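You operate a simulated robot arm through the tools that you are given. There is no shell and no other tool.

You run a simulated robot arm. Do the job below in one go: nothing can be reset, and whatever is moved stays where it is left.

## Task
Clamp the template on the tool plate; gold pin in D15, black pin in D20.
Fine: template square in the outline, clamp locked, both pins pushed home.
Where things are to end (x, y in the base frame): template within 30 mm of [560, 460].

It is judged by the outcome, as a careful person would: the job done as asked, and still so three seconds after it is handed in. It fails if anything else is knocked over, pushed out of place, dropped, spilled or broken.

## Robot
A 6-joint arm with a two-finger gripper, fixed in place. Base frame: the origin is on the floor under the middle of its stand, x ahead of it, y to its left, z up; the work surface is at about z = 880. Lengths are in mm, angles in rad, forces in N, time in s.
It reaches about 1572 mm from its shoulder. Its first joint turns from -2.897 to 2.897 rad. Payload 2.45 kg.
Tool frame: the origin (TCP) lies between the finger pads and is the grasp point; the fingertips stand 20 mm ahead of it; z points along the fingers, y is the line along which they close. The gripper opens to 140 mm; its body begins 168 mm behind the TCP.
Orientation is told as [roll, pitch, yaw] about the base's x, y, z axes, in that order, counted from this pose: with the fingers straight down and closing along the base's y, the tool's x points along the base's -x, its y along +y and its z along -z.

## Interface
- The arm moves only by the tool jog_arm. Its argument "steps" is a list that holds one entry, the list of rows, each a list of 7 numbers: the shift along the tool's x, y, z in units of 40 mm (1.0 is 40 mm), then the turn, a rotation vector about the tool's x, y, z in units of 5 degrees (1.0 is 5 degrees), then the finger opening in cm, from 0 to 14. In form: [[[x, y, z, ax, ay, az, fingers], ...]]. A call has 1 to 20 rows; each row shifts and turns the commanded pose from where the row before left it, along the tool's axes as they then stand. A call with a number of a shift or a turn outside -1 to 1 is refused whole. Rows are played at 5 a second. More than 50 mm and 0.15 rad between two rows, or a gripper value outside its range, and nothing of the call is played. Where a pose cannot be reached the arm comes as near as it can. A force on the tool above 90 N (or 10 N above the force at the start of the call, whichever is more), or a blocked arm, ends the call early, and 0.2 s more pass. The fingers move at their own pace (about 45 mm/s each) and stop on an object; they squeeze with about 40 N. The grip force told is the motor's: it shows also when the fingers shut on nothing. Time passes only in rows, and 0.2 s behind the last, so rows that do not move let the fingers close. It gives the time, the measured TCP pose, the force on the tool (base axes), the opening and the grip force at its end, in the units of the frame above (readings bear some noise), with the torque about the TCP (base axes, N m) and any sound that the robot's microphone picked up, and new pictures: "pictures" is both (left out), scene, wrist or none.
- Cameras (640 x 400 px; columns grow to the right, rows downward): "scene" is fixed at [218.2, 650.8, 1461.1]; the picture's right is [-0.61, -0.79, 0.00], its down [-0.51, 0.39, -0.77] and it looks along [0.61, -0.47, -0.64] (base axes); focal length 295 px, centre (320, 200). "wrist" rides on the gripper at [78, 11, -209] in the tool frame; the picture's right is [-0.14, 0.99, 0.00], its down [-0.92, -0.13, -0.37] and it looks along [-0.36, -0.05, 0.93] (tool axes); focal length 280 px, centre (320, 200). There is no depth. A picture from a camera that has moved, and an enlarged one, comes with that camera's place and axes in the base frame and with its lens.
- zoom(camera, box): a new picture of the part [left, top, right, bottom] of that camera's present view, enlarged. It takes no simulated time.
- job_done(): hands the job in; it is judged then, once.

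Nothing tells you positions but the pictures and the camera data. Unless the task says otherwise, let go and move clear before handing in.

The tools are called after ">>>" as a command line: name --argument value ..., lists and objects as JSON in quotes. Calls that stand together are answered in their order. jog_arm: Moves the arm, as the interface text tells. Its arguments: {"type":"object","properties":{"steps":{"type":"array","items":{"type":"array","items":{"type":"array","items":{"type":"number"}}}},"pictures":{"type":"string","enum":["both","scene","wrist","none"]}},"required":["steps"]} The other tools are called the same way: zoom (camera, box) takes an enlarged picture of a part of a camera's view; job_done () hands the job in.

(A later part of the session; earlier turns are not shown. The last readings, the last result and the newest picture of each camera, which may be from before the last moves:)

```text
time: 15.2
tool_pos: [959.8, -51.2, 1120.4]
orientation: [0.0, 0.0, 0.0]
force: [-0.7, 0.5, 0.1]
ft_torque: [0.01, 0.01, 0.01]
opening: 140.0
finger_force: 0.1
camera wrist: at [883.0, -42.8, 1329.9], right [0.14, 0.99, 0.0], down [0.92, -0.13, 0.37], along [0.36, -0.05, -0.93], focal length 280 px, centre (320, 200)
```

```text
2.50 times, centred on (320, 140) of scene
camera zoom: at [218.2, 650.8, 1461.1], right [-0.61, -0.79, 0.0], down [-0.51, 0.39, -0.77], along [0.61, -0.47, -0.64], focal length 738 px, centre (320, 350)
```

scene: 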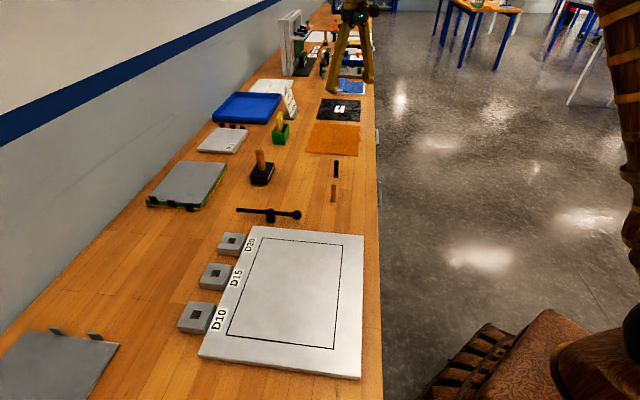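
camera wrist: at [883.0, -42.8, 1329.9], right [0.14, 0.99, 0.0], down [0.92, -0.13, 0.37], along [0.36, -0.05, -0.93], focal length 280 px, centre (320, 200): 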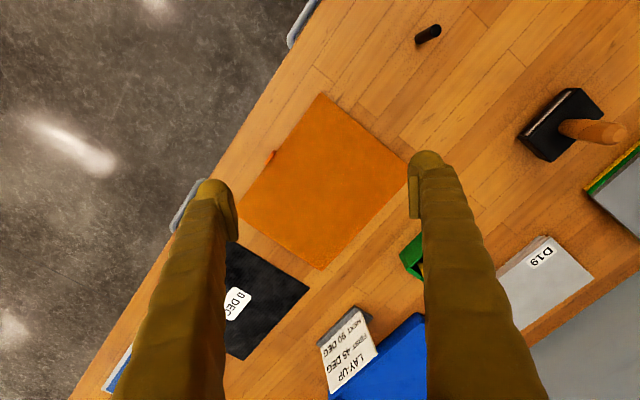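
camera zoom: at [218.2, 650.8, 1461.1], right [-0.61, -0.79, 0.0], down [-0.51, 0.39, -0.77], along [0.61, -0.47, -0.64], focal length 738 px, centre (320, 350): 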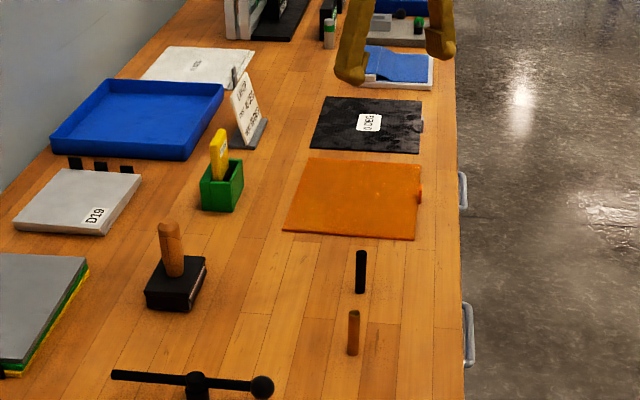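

The roller, plies and "LAY-UP" sign fit a composite bench. The orange plate is the only single, unlabelled plate that fits the outline, so I take it as the template, centred near (1045, -63) with its tab at the middle of the long edge facing the table front. I'll turn the gripper 45° so the fingers close across the tab and look closer.

>>> jog_arm --steps '[[[0, 0, 0, 0, 0, 1, 14], [0, 0, 0, 0, 0, 1, 14], [0, 0, 0, 0, 0, 1, 14], [0, 0, 0, 0, 0, 1, 14], [0, 0, 0, 0, 0, 1, 14], [0, 0, 0, 0, 0, 1, 14], [0, 0, 0, 0, 0, 1, 14], [0, 0, 0, 0, 0, 1, 14], [0, 0, 0, 0, 0, 1, 14], [0.02, -0.48, 0.85, 0, 0, 0, 14], [0.02, -0.48, 0.85, 0, 0, 0, 14], [0, 0, 0, 0, 0, 0, 14], [0, 0, 0, 0, 0, 0, 14]]]'

>>> zoom --camera "wrist" --box '[200, 100, 440, 300]'

```text
time: 18.0
tool_pos: [933.4, -77.7, 1052.1]
orientation: [0.0, -0.001, -0.785]
force: [-0.7, 0.2, 0.9]
ft_torque: [0.02, 0.01, 0.01]
opening: 140.1
finger_force: 0.0
camera wrist: at [884.8, -16.8, 1262.4], right [0.8, 0.6, 0.0], down [0.56, -0.74, 0.37], along [0.22, -0.29, -0.93], focal length 280 px, centre (320, 200)
```

scene: 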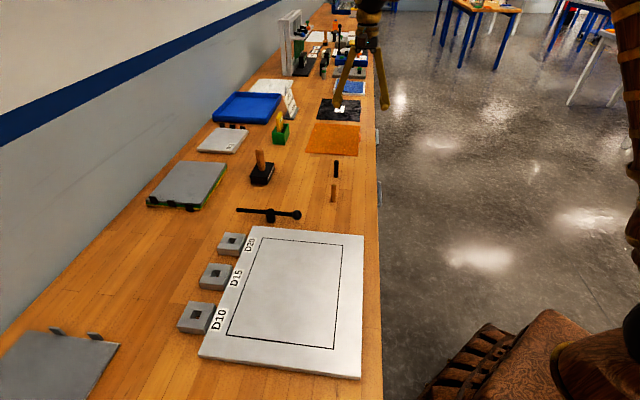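
wrist: 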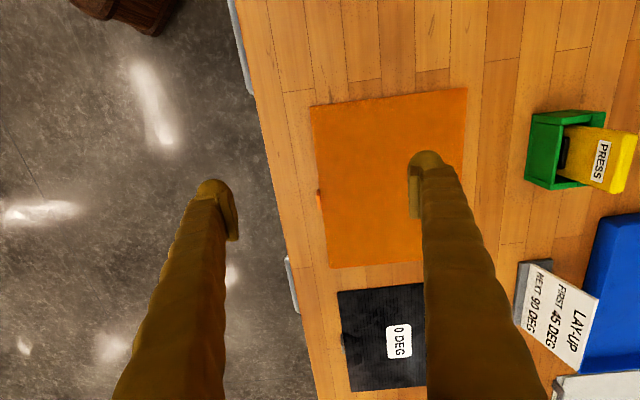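

```text
2.00 times, centred on (320, 200) of wrist
camera zoom: at [884.8, -16.8, 1262.4], right [0.8, 0.6, 0.0], down [0.56, -0.74, 0.37], along [0.22, -0.29, -0.93], focal length 561 px, centre (320, 200)
```

zoom: 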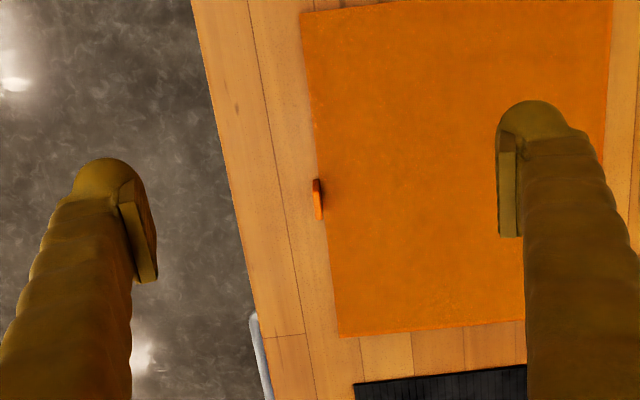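

>>> zoom --camera "wrist" --box '[290, 170, 350, 230]'

>>> zoom --camera "wrist" --box '[290, 80, 490, 280]'

```text
6.67 times, centred on (320, 200) of wrist
camera zoom: at [884.8, -16.8, 1262.4], right [0.8, 0.6, 0.0], down [0.56, -0.74, 0.37], along [0.22, -0.29, -0.93], focal length 1869 px, centre (320, 200)
```

zoom: 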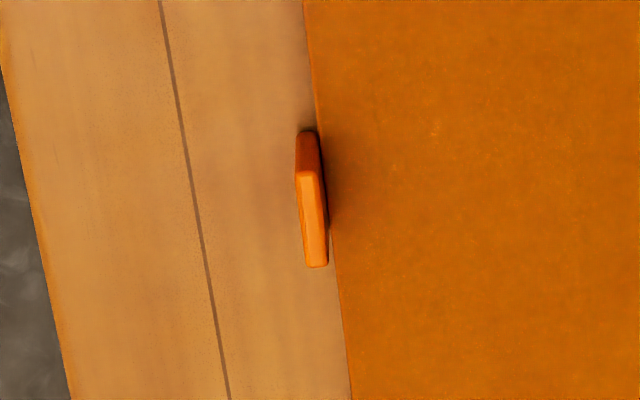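

```text
2.00 times, centred on (390, 180) of wrist
camera zoom: at [884.8, -16.8, 1262.4], right [0.8, 0.6, 0.0], down [0.56, -0.74, 0.37], along [0.22, -0.29, -0.93], focal length 561 px, centre (180, 240)
```

zoom: 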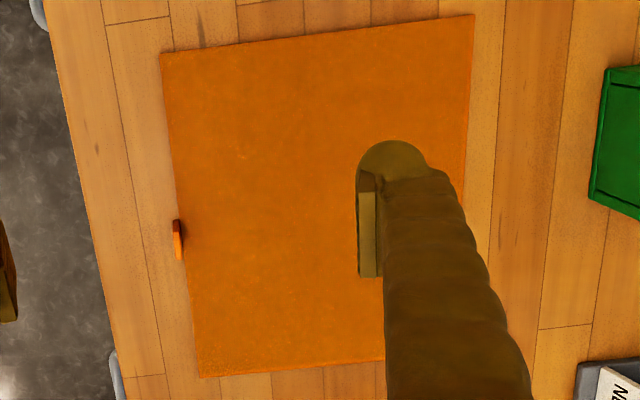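

>>> jog_arm --steps '[[[-0.533, -0.1, 0.767, 0, 0, 0.3, 5], [-0.533, -0.1, 0.767, 0, 0, 0, 5], [-0.533, -0.1, 0.767, 0, 0, 0, 5], [0, 0, 0, 0, 0, 0, 5], [0, 0, 0, 0, 0, 0, 5], [0, 0, 0, 0, 0, 0, 5]]]'

>>> zoom --camera "wrist" --box '[240, 60, 400, 220]'

>>> zoom --camera "scene" --box '[320, 110, 380, 160]'

```text
time: 19.4
tool_pos: [969.1, -132.9, 960.8]
orientation: [0.001, 0.001, -0.811]
force: [0.0, 0.2, -0.1]
ft_torque: [0.0, -0.02, 0.02]
opening: 50.1
finger_force: 0.1
camera wrist: at [922.3, -69.9, 1170.0], right [0.81, 0.58, 0.0], down [0.54, -0.76, 0.37], along [0.21, -0.3, -0.93], focal length 280 px, centre (320, 200)
```

scene: 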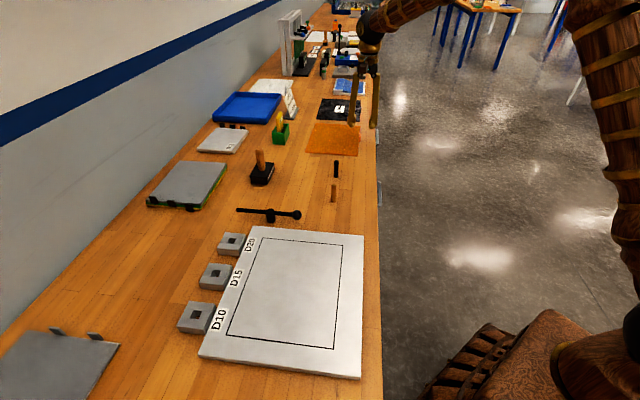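
wrist: 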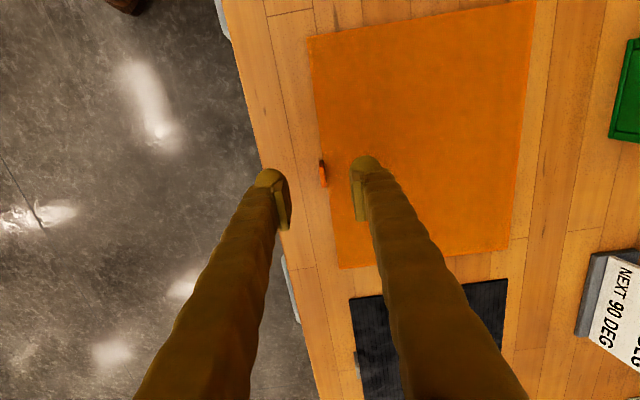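

```text
2.50 times, centred on (320, 140) of wrist
camera zoom: at [922.3, -69.9, 1170.0], right [0.81, 0.58, 0.0], down [0.54, -0.76, 0.37], along [0.21, -0.3, -0.93], focal length 701 px, centre (320, 350)
```

zoom: 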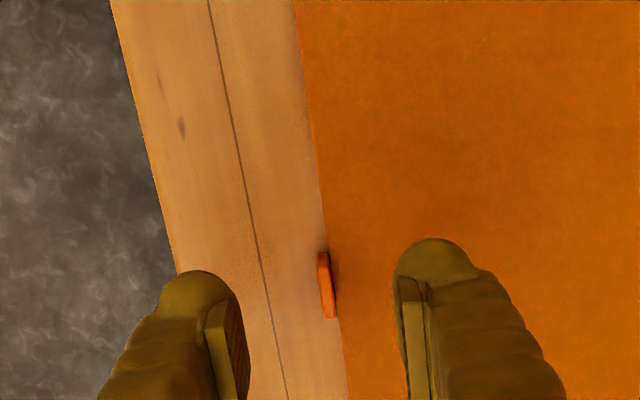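

```text
8.00 times, centred on (350, 135) of scene
camera zoom: at [218.2, 650.8, 1461.1], right [-0.61, -0.79, 0.0], down [-0.51, 0.39, -0.77], along [0.61, -0.47, -0.64], focal length 2363 px, centre (80, 720)
```

zoom: 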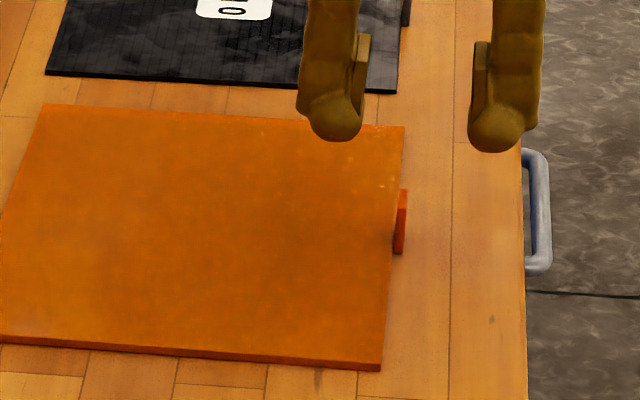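

The TCP is within about 1 mm of the tab centre. I'll go down until the fingertips are just above the plate and close on the tab.

>>> jog_arm --steps '[[[0, 0.03, 0.635, 0, 0, 0, 5], [0, 0, 0.635, 0, 0, 0, 5], [0, 0, 0, 0, 0, 0, 5]]]'

>>> zoom --camera "scene" --box '[320, 110, 380, 160]'

>>> zoom --camera "wrist" --box '[240, 100, 400, 260]'

```text
time: 20.2
tool_pos: [968.7, -129.9, 909.6]
orientation: [0.001, 0.0, -0.811]
force: [-0.4, 0.3, -0.1]
ft_torque: [0.0, -0.01, -0.01]
opening: 50.3
finger_force: 0.0
camera wrist: at [923.3, -68.2, 1119.6], right [0.81, 0.58, 0.0], down [0.54, -0.76, 0.37], along [0.21, -0.3, -0.93], focal length 280 px, centre (320, 200)
```

scene: 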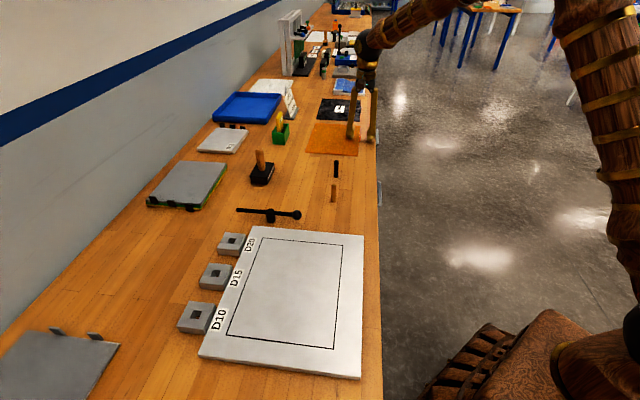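
wrist: 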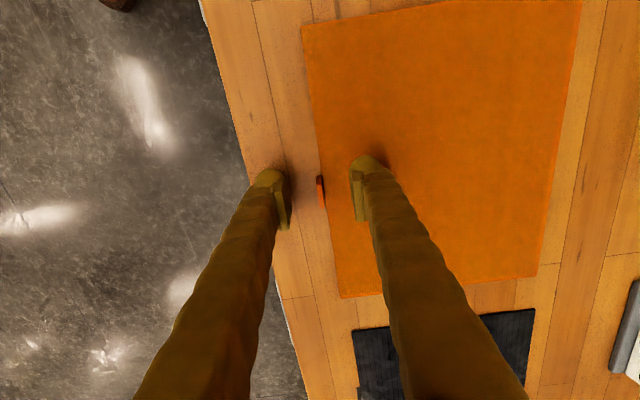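

```text
8.00 times, centred on (350, 135) of scene
camera zoom: at [218.2, 650.8, 1461.1], right [-0.61, -0.79, 0.0], down [-0.51, 0.39, -0.77], along [0.61, -0.47, -0.64], focal length 2363 px, centre (80, 720)
```

zoom: 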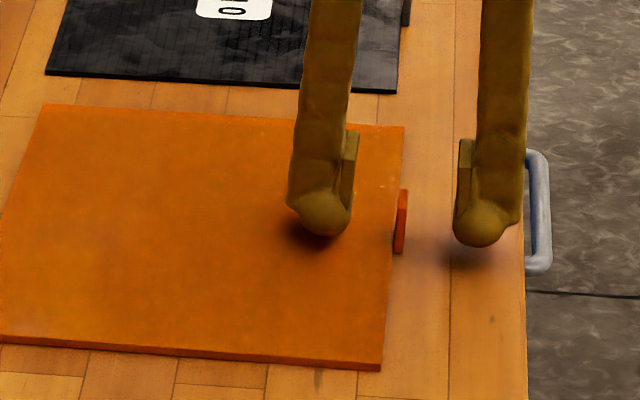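

```text
2.50 times, centred on (320, 180) of wrist
camera zoom: at [923.3, -68.2, 1119.6], right [0.81, 0.58, 0.0], down [0.54, -0.76, 0.37], along [0.21, -0.3, -0.93], focal length 701 px, centre (320, 250)
```

zoom: 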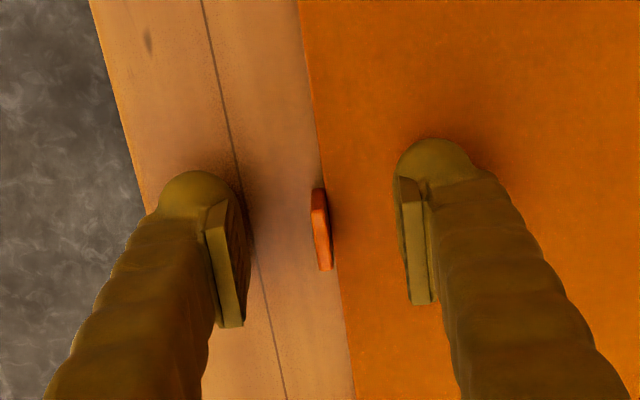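

>>> jog_arm --steps '[[[-0.03, 0.0, 0.05, 0, 0, 0, 5], [0, 0, 0, 0, 0, 0, 3], [0, 0, 0, 0, 0, 0, 1.5], [0, 0, 0, 0, 0, 0, 0], [0, 0, 0, 0, 0, 0, 0], [0, 0, 0, 0, 0, 0, 0], [0, 0, 0, 0, 0, 0, 0]]]'

>>> zoom --camera "scene" --box '[320, 110, 380, 160]'

>>> zoom --camera "wrist" --box '[240, 100, 400, 260]'

```text
time: 21.8
tool_pos: [969.6, -131.8, 908.3]
orientation: [0.002, -0.001, -0.811]
force: [0.1, 0.6, -0.6]
ft_torque: [-0.01, -0.02, 0.05]
opening: 5.9
finger_force: 32.5
camera wrist: at [924.0, -69.2, 1117.6], right [0.81, 0.58, 0.0], down [0.54, -0.76, 0.37], along [0.21, -0.3, -0.93], focal length 280 px, centre (320, 200)
```

scene: 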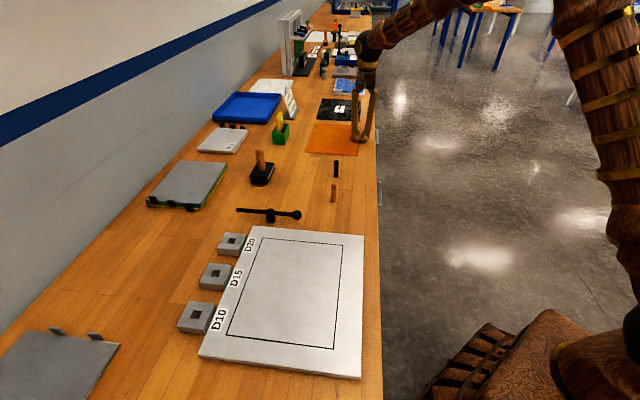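
wrist: 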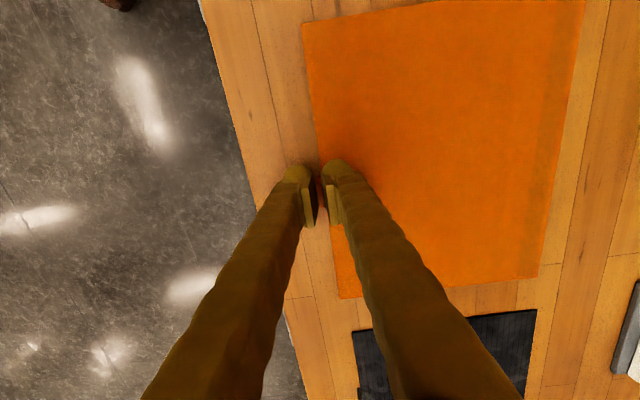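

```text
8.00 times, centred on (350, 135) of scene
camera zoom: at [218.2, 650.8, 1461.1], right [-0.61, -0.79, 0.0], down [-0.51, 0.39, -0.77], along [0.61, -0.47, -0.64], focal length 2363 px, centre (80, 720)
```

zoom: 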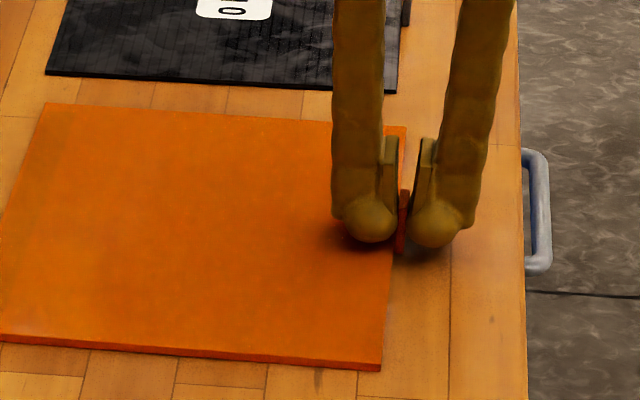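

```text
2.50 times, centred on (320, 180) of wrist
camera zoom: at [924.0, -69.2, 1117.6], right [0.81, 0.58, 0.0], down [0.54, -0.76, 0.37], along [0.21, -0.3, -0.93], focal length 701 px, centre (320, 250)
```

zoom: 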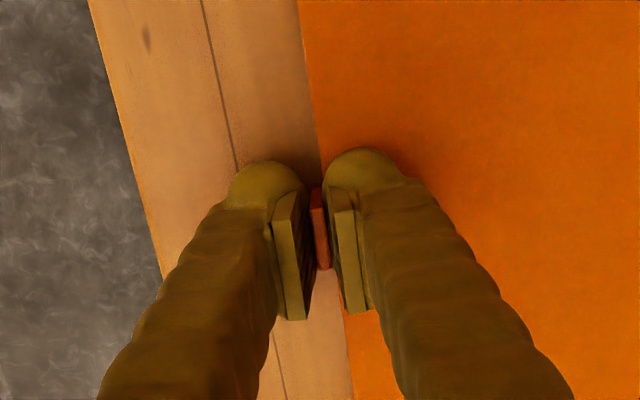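

The fingers have stopped on the tab at a 5.9 mm opening. I'll let the grip settle and make a small test lift.

>>> jog_arm --steps '[[[0, 0, 0, 0, 0, 0, 0], [0, 0, 0, 0, 0, 0, 0], [0, 0, -0.15, 0, 0, 0, 0], [0, 0, -0.15, 0, 0, 0, 0], [0, 0, -0.15, 0, 0, 0, 0], [0, 0, 0, 0, 0, 0, 0], [0, 0, 0, 0, 0, 0, 0]]]'

>>> zoom --camera "scene" --box '[290, 100, 390, 170]'

>>> zoom --camera "wrist" --box '[240, 100, 400, 260]'

```text
time: 23.4
tool_pos: [969.8, -131.2, 927.0]
orientation: [-0.001, -0.001, -0.812]
force: [0.4, 0.2, -0.6]
ft_torque: [0.0, 0.08, -0.03]
opening: 6.0
finger_force: 32.7
camera wrist: at [923.9, -69.6, 1135.9], right [0.81, 0.58, 0.0], down [0.54, -0.76, 0.37], along [0.21, -0.3, -0.93], focal length 280 px, centre (320, 200)
```

scene: 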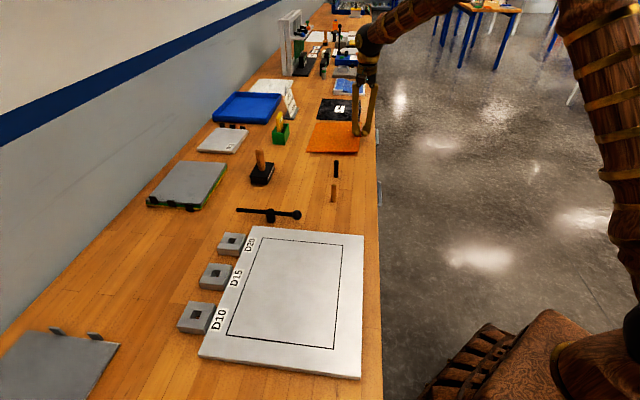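
wrist: 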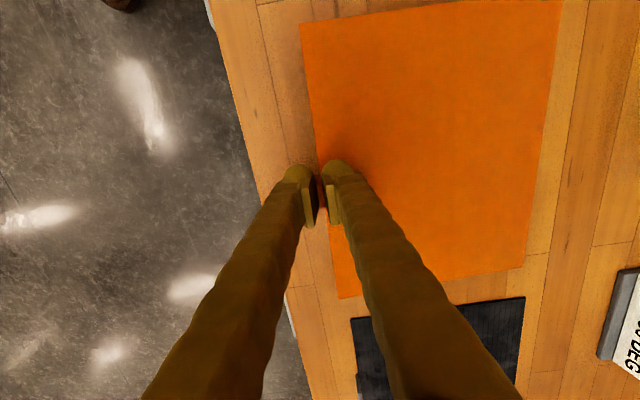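

```text
5.71 times, centred on (340, 135) of scene
camera zoom: at [218.2, 650.8, 1461.1], right [-0.61, -0.79, 0.0], down [-0.51, 0.39, -0.77], along [0.61, -0.47, -0.64], focal length 1688 px, centre (206, 571)
```

zoom: 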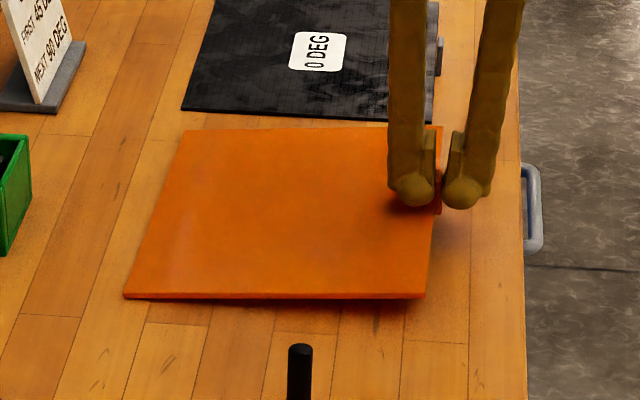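

```text
2.50 times, centred on (320, 180) of wrist
camera zoom: at [923.9, -69.6, 1135.9], right [0.81, 0.58, 0.0], down [0.54, -0.76, 0.37], along [0.21, -0.3, -0.93], focal length 701 px, centre (320, 250)
```

zoom: 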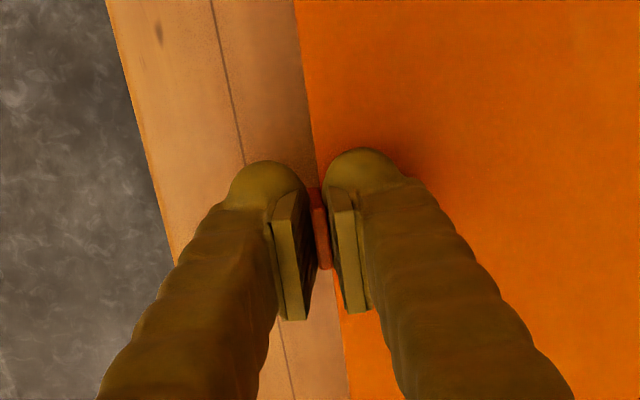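

>>> jog_arm --steps '[[[0, 0, -0.5, 0, 0, 0, 0], [0, 0, -0.5, 0, 0, 0, 0], [0, 0, -0.5, 0, 0, 0, 0], [0, 0, 0, 0, 0, 0, 0], [0, 0, 0, 0, 0, 0, 0]]]'

>>> zoom --camera "scene" --box '[290, 80, 390, 170]'

```text
time: 24.6
tool_pos: [970.8, -131.2, 985.3]
orientation: [0.0, -0.001, -0.812]
force: [0.3, 0.0, -1.6]
ft_torque: [-0.06, 0.09, 0.0]
opening: 6.1
finger_force: 32.9
camera wrist: at [924.5, -69.7, 1195.3], right [0.81, 0.58, 0.0], down [0.54, -0.76, 0.37], along [0.21, -0.3, -0.93], focal length 280 px, centre (320, 200)
```

scene: 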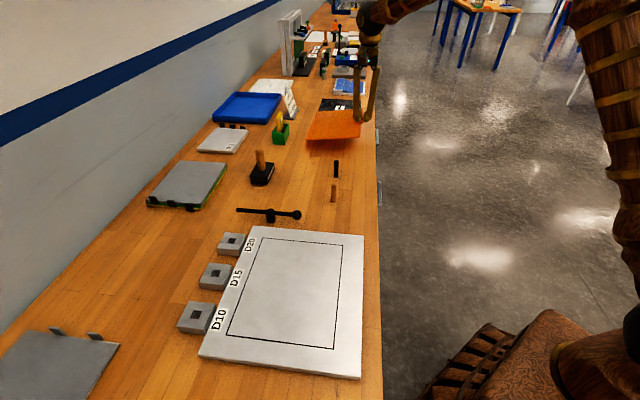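
wrist: 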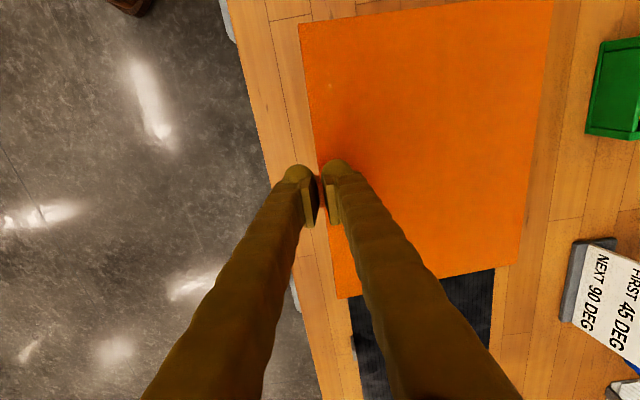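

```text
4.44 times, centred on (340, 125) of scene
camera zoom: at [218.2, 650.8, 1461.1], right [-0.61, -0.79, 0.0], down [-0.51, 0.39, -0.77], along [0.61, -0.47, -0.64], focal length 1313 px, centre (231, 533)
```

zoom: 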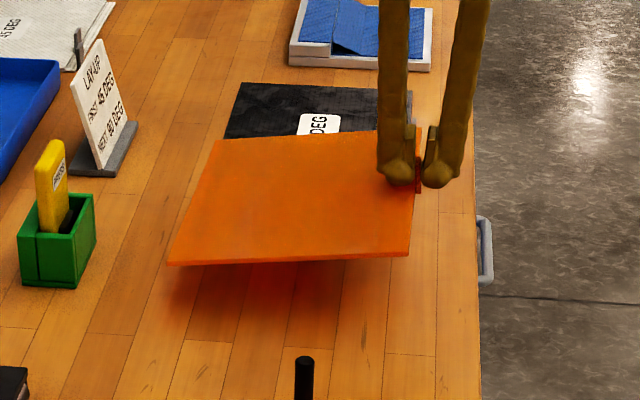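

The template is held firmly and weighs about 1.6 N, with a droop of about 6°. I'll lift it clear, tilt the gripper slightly to level the plate, and carry it along its long axis towards the tool plate.

>>> jog_arm --steps '[[[0, 0, -0.6, 0, 0, 0, 0], [0, 0, -0.8, -0.4, 0, 0, 0], [0, 0, -0.8, -0.4, 0, 0, 0], [0.3, 0, 0, -0.4, 0, 0, 0], [0.6, 0, 0, 0, 0, 0, 0], [0.85, 0, 0, 0, 0, 0, 0], [0.85, 0, 0, 0, 0, 0, 0], [0.85, 0, 0, 0, 0, 0, 0], [0.85, 0, 0, 0, 0, 0, 0], [0.85, 0, 0, 0, 0, 0, 0], [0.85, 0, 0, 0, 0, 0, 0], [0.85, 0, 0, 0, 0, 0, 0], [0.85, 0, 0, 0, 0, 0, 0], [0.85, 0, 0, 0, 0, 0, 0], [0.85, 0, 0, 0, 0, 0, 0], [0.85, 0, 0, 0, 0, 0, 0], [0.6, 0, 0, 0, 0, 0, 0], [0.3, 0, 0, 0, 0, 0, 0], [0, 0, 0, 0, 0, 0, 0], [0, 0, 0, 0, 0, 0, 0]]]'

>>> zoom --camera "scene" --box '[160, 100, 400, 300]'

```text
time: 28.8
tool_pos: [662.7, 191.8, 1073.6]
orientation: [0.106, 0.001, -0.812]
force: [-0.3, 1.3, -1.4]
ft_torque: [-0.07, 0.12, 0.0]
opening: 6.0
finger_force: 33.4
camera wrist: at [600.3, 238.8, 1283.3], right [0.81, 0.58, 0.1], down [0.51, -0.78, 0.35], along [0.29, -0.23, -0.93], focal length 280 px, centre (320, 200)
```

scene: 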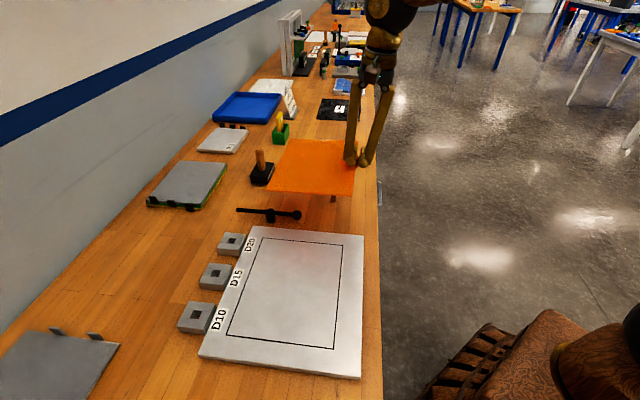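
wrist: 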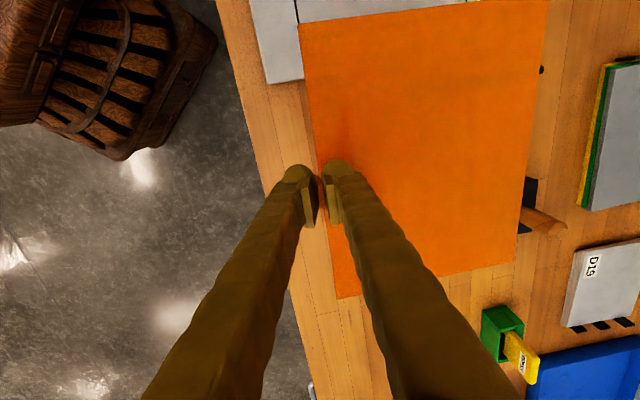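

```text
2.00 times, centred on (280, 200) of scene
camera zoom: at [218.2, 650.8, 1461.1], right [-0.61, -0.79, 0.0], down [-0.51, 0.39, -0.77], along [0.61, -0.47, -0.64], focal length 591 px, centre (400, 200)
```

zoom: 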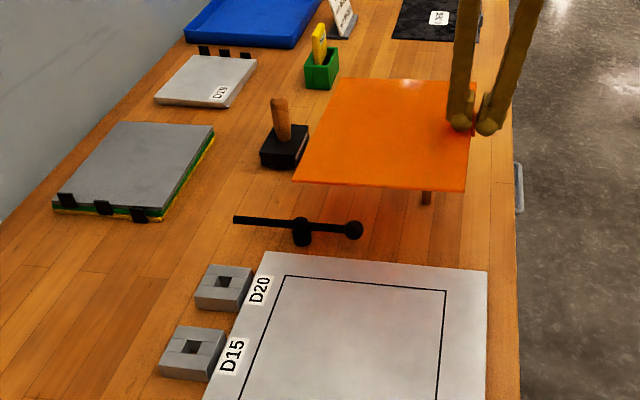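

>>> jog_arm --steps '[[[0.4, 0, 0, 0, 0, -0.15, 0], [0.85, 0, 0, 0, 0, -0.15, 0], [0.85, 0, 0, 0, 0, 0, 0], [0.85, 0.1, 0, 0, 0, 0, 0], [0.85, 0.1, 0, 0, 0, 0, 0], [0.85, 0, 0, 0, 0, 0, 0], [0.85, 0, 0, 0, 0, 0, 0], [0.7, 0, 0, 0, 0, 0, 0], [0.35, 0, 0, 0, 0, 0, 0], [0, 0, 0.5, 0, 0, 0, 0], [0, 0, 0.7, 0, 0, 0, 0], [0, 0, 0.5, 0, 0, 0, 0], [0, 0, 0, 0, 0, 0, 0], [0, 0, 0, 0, 0, 0, 0]]]'

>>> zoom --camera "scene" --box '[170, 190, 400, 390]'

```text
time: 31.8
tool_pos: [489.2, 387.3, 1008.5]
orientation: [0.107, -0.005, -0.785]
force: [0.0, 0.4, -1.9]
ft_torque: [-0.1, 0.1, 0.03]
opening: 6.1
finger_force: 33.0
camera wrist: at [424.3, 433.7, 1217.1], right [0.79, 0.6, 0.1], down [0.53, -0.77, 0.36], along [0.29, -0.23, -0.93], focal length 280 px, centre (320, 200)
```

scene: 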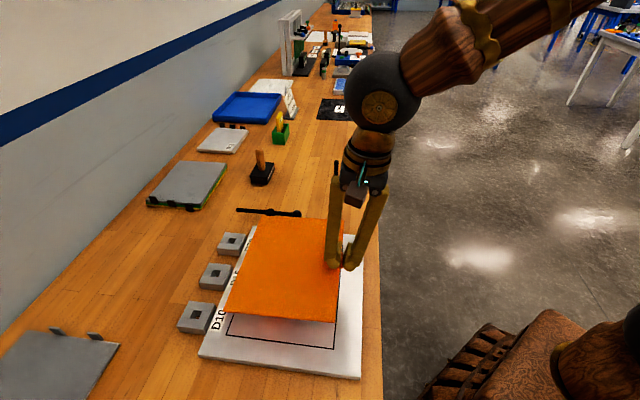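
wrist: 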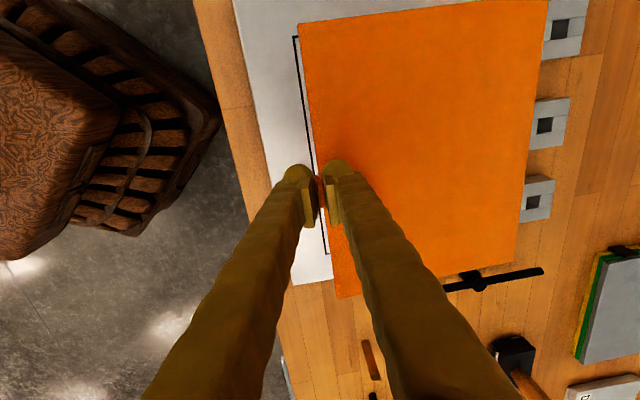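

```text
2.00 times, centred on (285, 290) of scene
camera zoom: at [218.2, 650.8, 1461.1], right [-0.61, -0.79, 0.0], down [-0.51, 0.39, -0.77], along [0.61, -0.47, -0.64], focal length 591 px, centre (390, 20)
```

zoom: 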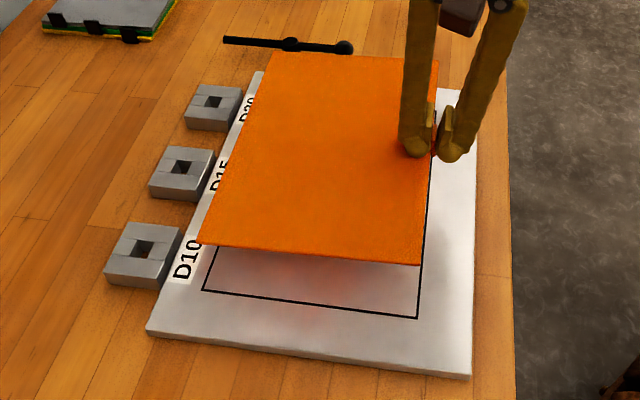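

>>> jog_arm --steps '[[[0.03, -0.08, 0.65, 0, 0, 0, 0], [0, -0.08, 0.65, 0, 0, 0, 0], [0, -0.06, 0.55, 0, 0, 0, 0], [0, 0, 0, 0, 0, 0, 0], [0, 0, 0, 0, 0, 0, 0]]]'

>>> zoom --camera "scene" --box '[190, 200, 390, 390]'

```text
time: 33.0
tool_pos: [486.5, 387.3, 930.7]
orientation: [0.106, -0.003, -0.785]
force: [0.0, 0.5, -0.8]
ft_torque: [-0.04, 0.07, 0.01]
opening: 5.9
finger_force: 33.1
camera wrist: at [423.0, 433.3, 1141.1], right [0.79, 0.6, 0.1], down [0.53, -0.77, 0.36], along [0.29, -0.23, -0.93], focal length 280 px, centre (320, 200)
```

scene: 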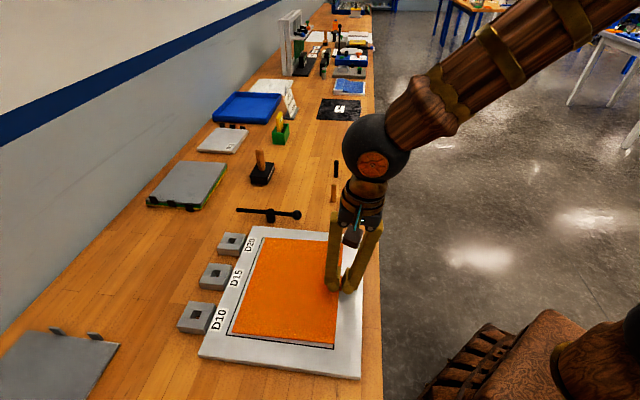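
wrist: 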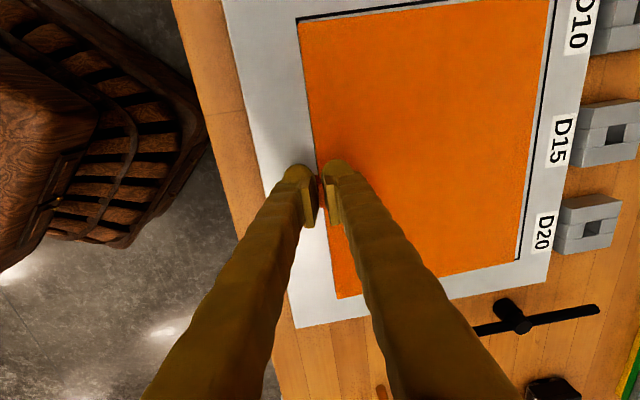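

```text
2.11 times, centred on (290, 295) of scene
camera zoom: at [218.2, 650.8, 1461.1], right [-0.61, -0.79, 0.0], down [-0.51, 0.39, -0.77], along [0.61, -0.47, -0.64], focal length 622 px, centre (383, 0)
```

zoom: 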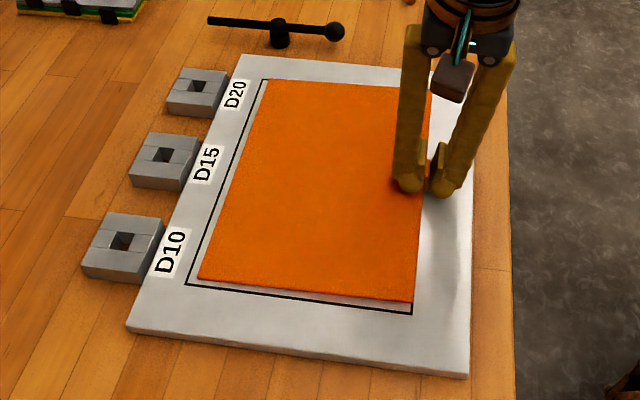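

The template hovers about 10 mm above the plate. Compared with the outline it needs roughly +7 mm towards the D-socket side and -7 mm towards the clamp side, so I'll correct that, lower a little and re-measure.

>>> jog_arm --steps '[[[-0.18, 0.15, 0, 0, 0, 0, 0], [0, 0, 0.15, 0, 0, 0, 0], [0, 0, 0, 0, 0, 0, 0], [0, 0, 0, 0, 0, 0, 0]]]'

>>> zoom --camera "scene" --box '[220, 215, 280, 265]'

>>> zoom --camera "scene" --box '[210, 310, 270, 360]'

>>> zoom --camera "scene" --box '[310, 310, 370, 360]'

>>> zoom --camera "wrist" --box '[280, 0, 380, 80]'

>>> zoom --camera "wrist" --box '[460, 200, 560, 290]'

```text
time: 34.0
tool_pos: [497.5, 386.1, 925.4]
orientation: [0.105, -0.005, -0.787]
force: [-0.3, 0.7, -0.5]
ft_torque: [-0.06, 0.05, 0.02]
opening: 6.0
finger_force: 32.6
camera wrist: at [432.9, 433.3, 1135.7], right [0.79, 0.6, 0.1], down [0.53, -0.77, 0.36], along [0.29, -0.23, -0.93], focal length 280 px, centre (320, 200)
```

scene: 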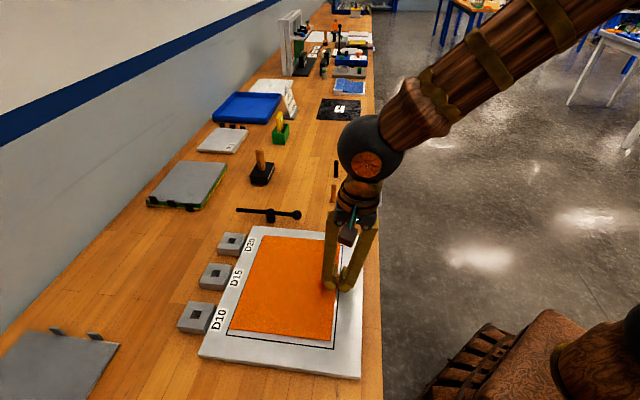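
wrist: 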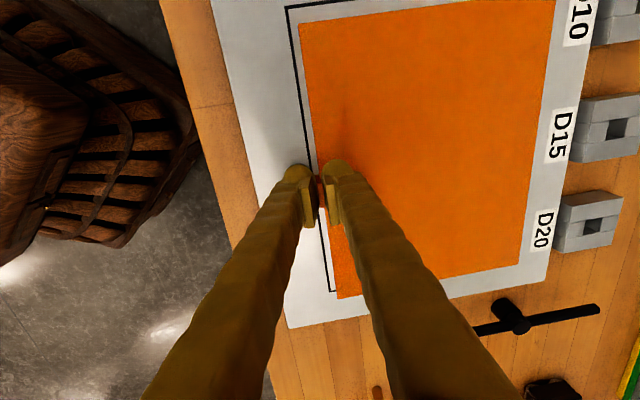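

```text
8.00 times, centred on (250, 240) of scene
camera zoom: at [218.2, 650.8, 1461.1], right [-0.61, -0.79, 0.0], down [-0.51, 0.39, -0.77], along [0.61, -0.47, -0.64], focal length 2363 px, centre (880, -120)
```

zoom: 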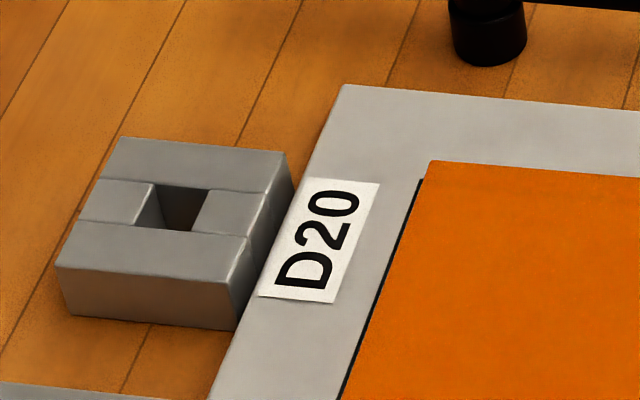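

```text
8.00 times, centred on (240, 335) of scene
camera zoom: at [218.2, 650.8, 1461.1], right [-0.61, -0.79, 0.0], down [-0.51, 0.39, -0.77], along [0.61, -0.47, -0.64], focal length 2363 px, centre (960, -880)
```

zoom: 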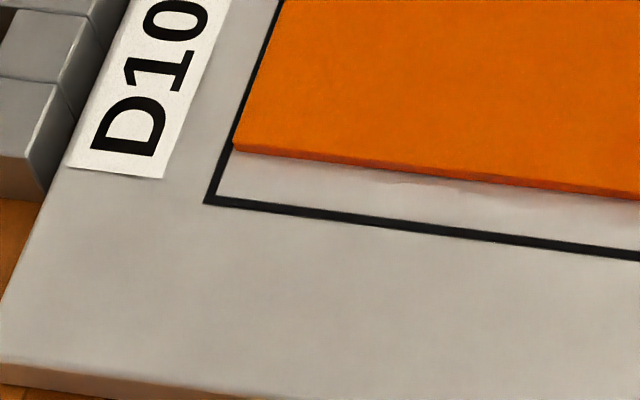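

```text
8.00 times, centred on (340, 335) of scene
camera zoom: at [218.2, 650.8, 1461.1], right [-0.61, -0.79, 0.0], down [-0.51, 0.39, -0.77], along [0.61, -0.47, -0.64], focal length 2363 px, centre (160, -880)
```

zoom: 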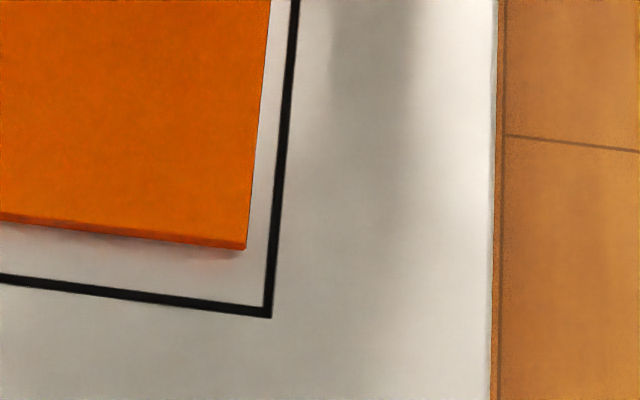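

```text
5.00 times, centred on (330, 40) of wrist
camera zoom: at [432.9, 433.3, 1135.7], right [0.79, 0.6, 0.1], down [0.53, -0.77, 0.36], along [0.29, -0.23, -0.93], focal length 1402 px, centre (270, 1000)
```

zoom: 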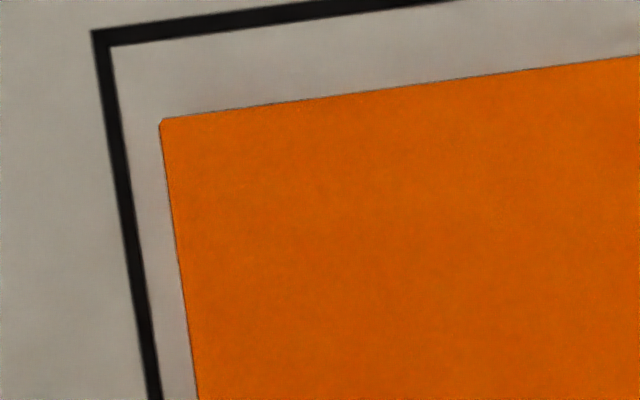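

```text
4.44 times, centred on (510, 245) of wrist
camera zoom: at [432.9, 433.3, 1135.7], right [0.79, 0.6, 0.1], down [0.53, -0.77, 0.36], along [0.29, -0.23, -0.93], focal length 1246 px, centre (-524, 0)
```

zoom: 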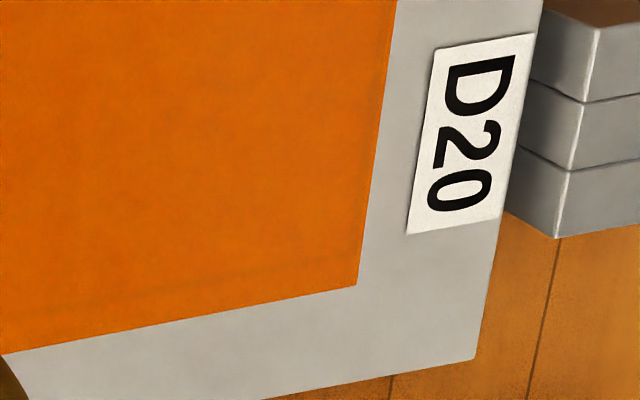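

Now the template sits about 4 mm too far towards the clamp end and is rotated about 0.5°. I'll apply that small correction and re-measure.

>>> jog_arm --steps '[[[0.125, 0, 0, 0, 0, 0.1, 0], [0, -0.01, 0.06, 0, 0, 0, 0], [0, 0, 0, 0, 0, 0, 0], [0, 0, 0, 0, 0, 0, 0]]]'

>>> zoom --camera "scene" --box '[220, 215, 280, 265]'

>>> zoom --camera "scene" --box '[210, 310, 270, 360]'

>>> zoom --camera "scene" --box '[310, 310, 370, 360]'

>>> zoom --camera "wrist" --box '[280, 0, 380, 80]'

>>> zoom --camera "wrist" --box '[460, 200, 560, 290]'

```text
time: 35.0
tool_pos: [494.3, 390.2, 925.3]
orientation: [0.103, -0.002, -0.793]
force: [0.3, -0.8, -1.8]
ft_torque: [-0.03, 0.07, 0.01]
opening: 5.9
finger_force: 32.8
camera wrist: at [430.1, 436.9, 1133.4], right [0.8, 0.59, 0.1], down [0.53, -0.77, 0.35], along [0.29, -0.23, -0.93], focal length 280 px, centre (320, 200)
```

scene: 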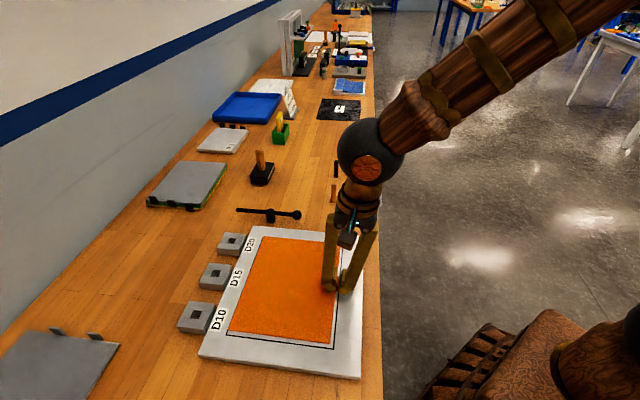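
wrist: 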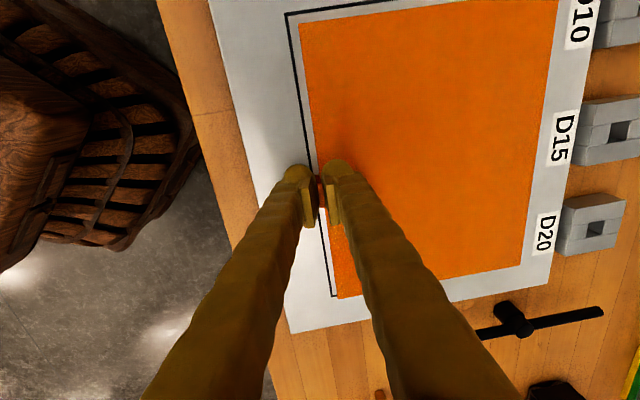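

```text
8.00 times, centred on (250, 240) of scene
camera zoom: at [218.2, 650.8, 1461.1], right [-0.61, -0.79, 0.0], down [-0.51, 0.39, -0.77], along [0.61, -0.47, -0.64], focal length 2363 px, centre (880, -120)
```

zoom: 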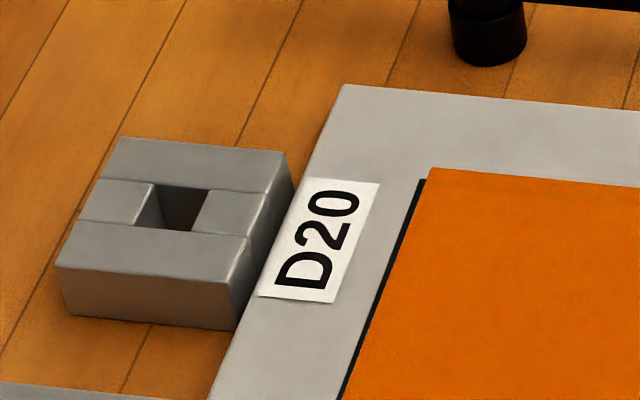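

```text
8.00 times, centred on (240, 335) of scene
camera zoom: at [218.2, 650.8, 1461.1], right [-0.61, -0.79, 0.0], down [-0.51, 0.39, -0.77], along [0.61, -0.47, -0.64], focal length 2363 px, centre (960, -880)
```

zoom: 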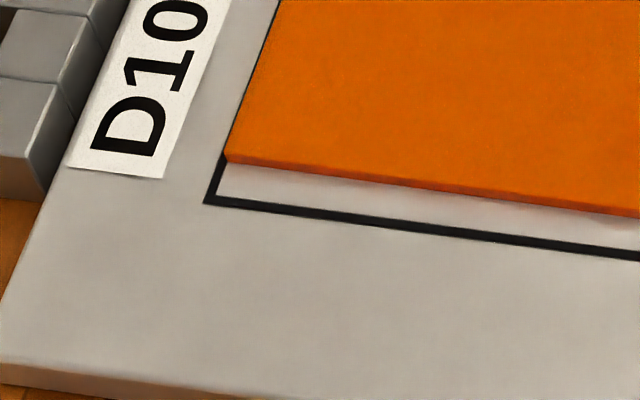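

```text
8.00 times, centred on (340, 335) of scene
camera zoom: at [218.2, 650.8, 1461.1], right [-0.61, -0.79, 0.0], down [-0.51, 0.39, -0.77], along [0.61, -0.47, -0.64], focal length 2363 px, centre (160, -880)
```

zoom: 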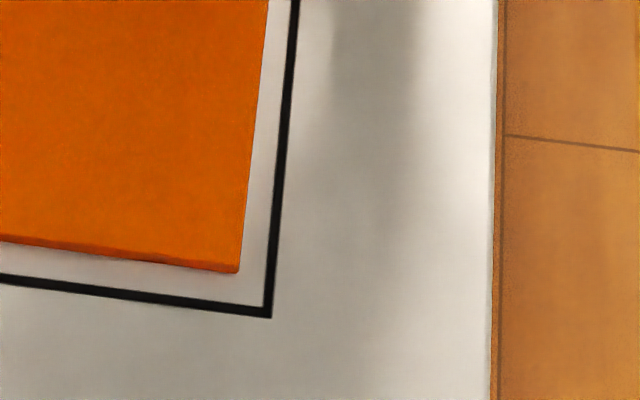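

```text
5.00 times, centred on (330, 40) of wrist
camera zoom: at [430.1, 436.9, 1133.4], right [0.8, 0.59, 0.1], down [0.53, -0.77, 0.35], along [0.29, -0.23, -0.93], focal length 1402 px, centre (270, 1000)
```

zoom: 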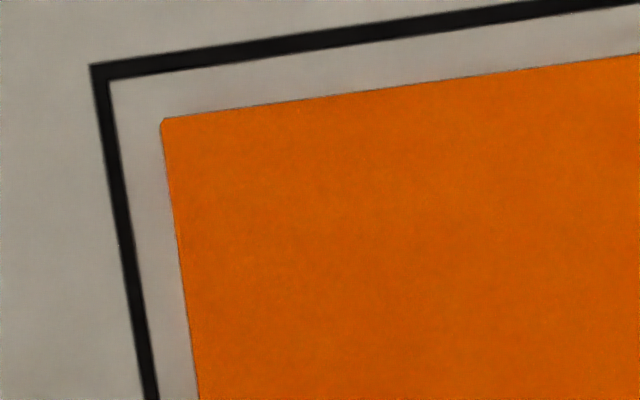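

```text
4.44 times, centred on (510, 245) of wrist
camera zoom: at [430.1, 436.9, 1133.4], right [0.8, 0.59, 0.1], down [0.53, -0.77, 0.35], along [0.29, -0.23, -0.93], focal length 1246 px, centre (-524, 0)
```

zoom: 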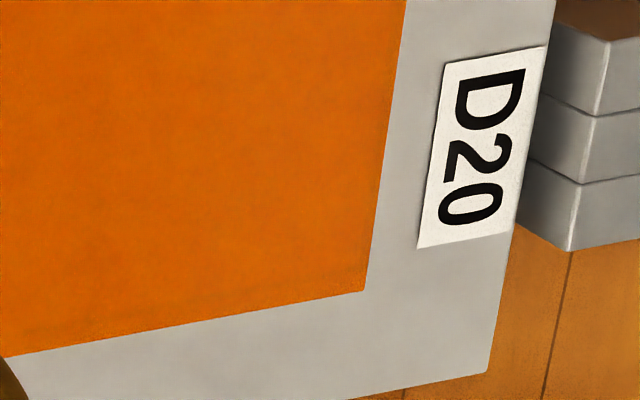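

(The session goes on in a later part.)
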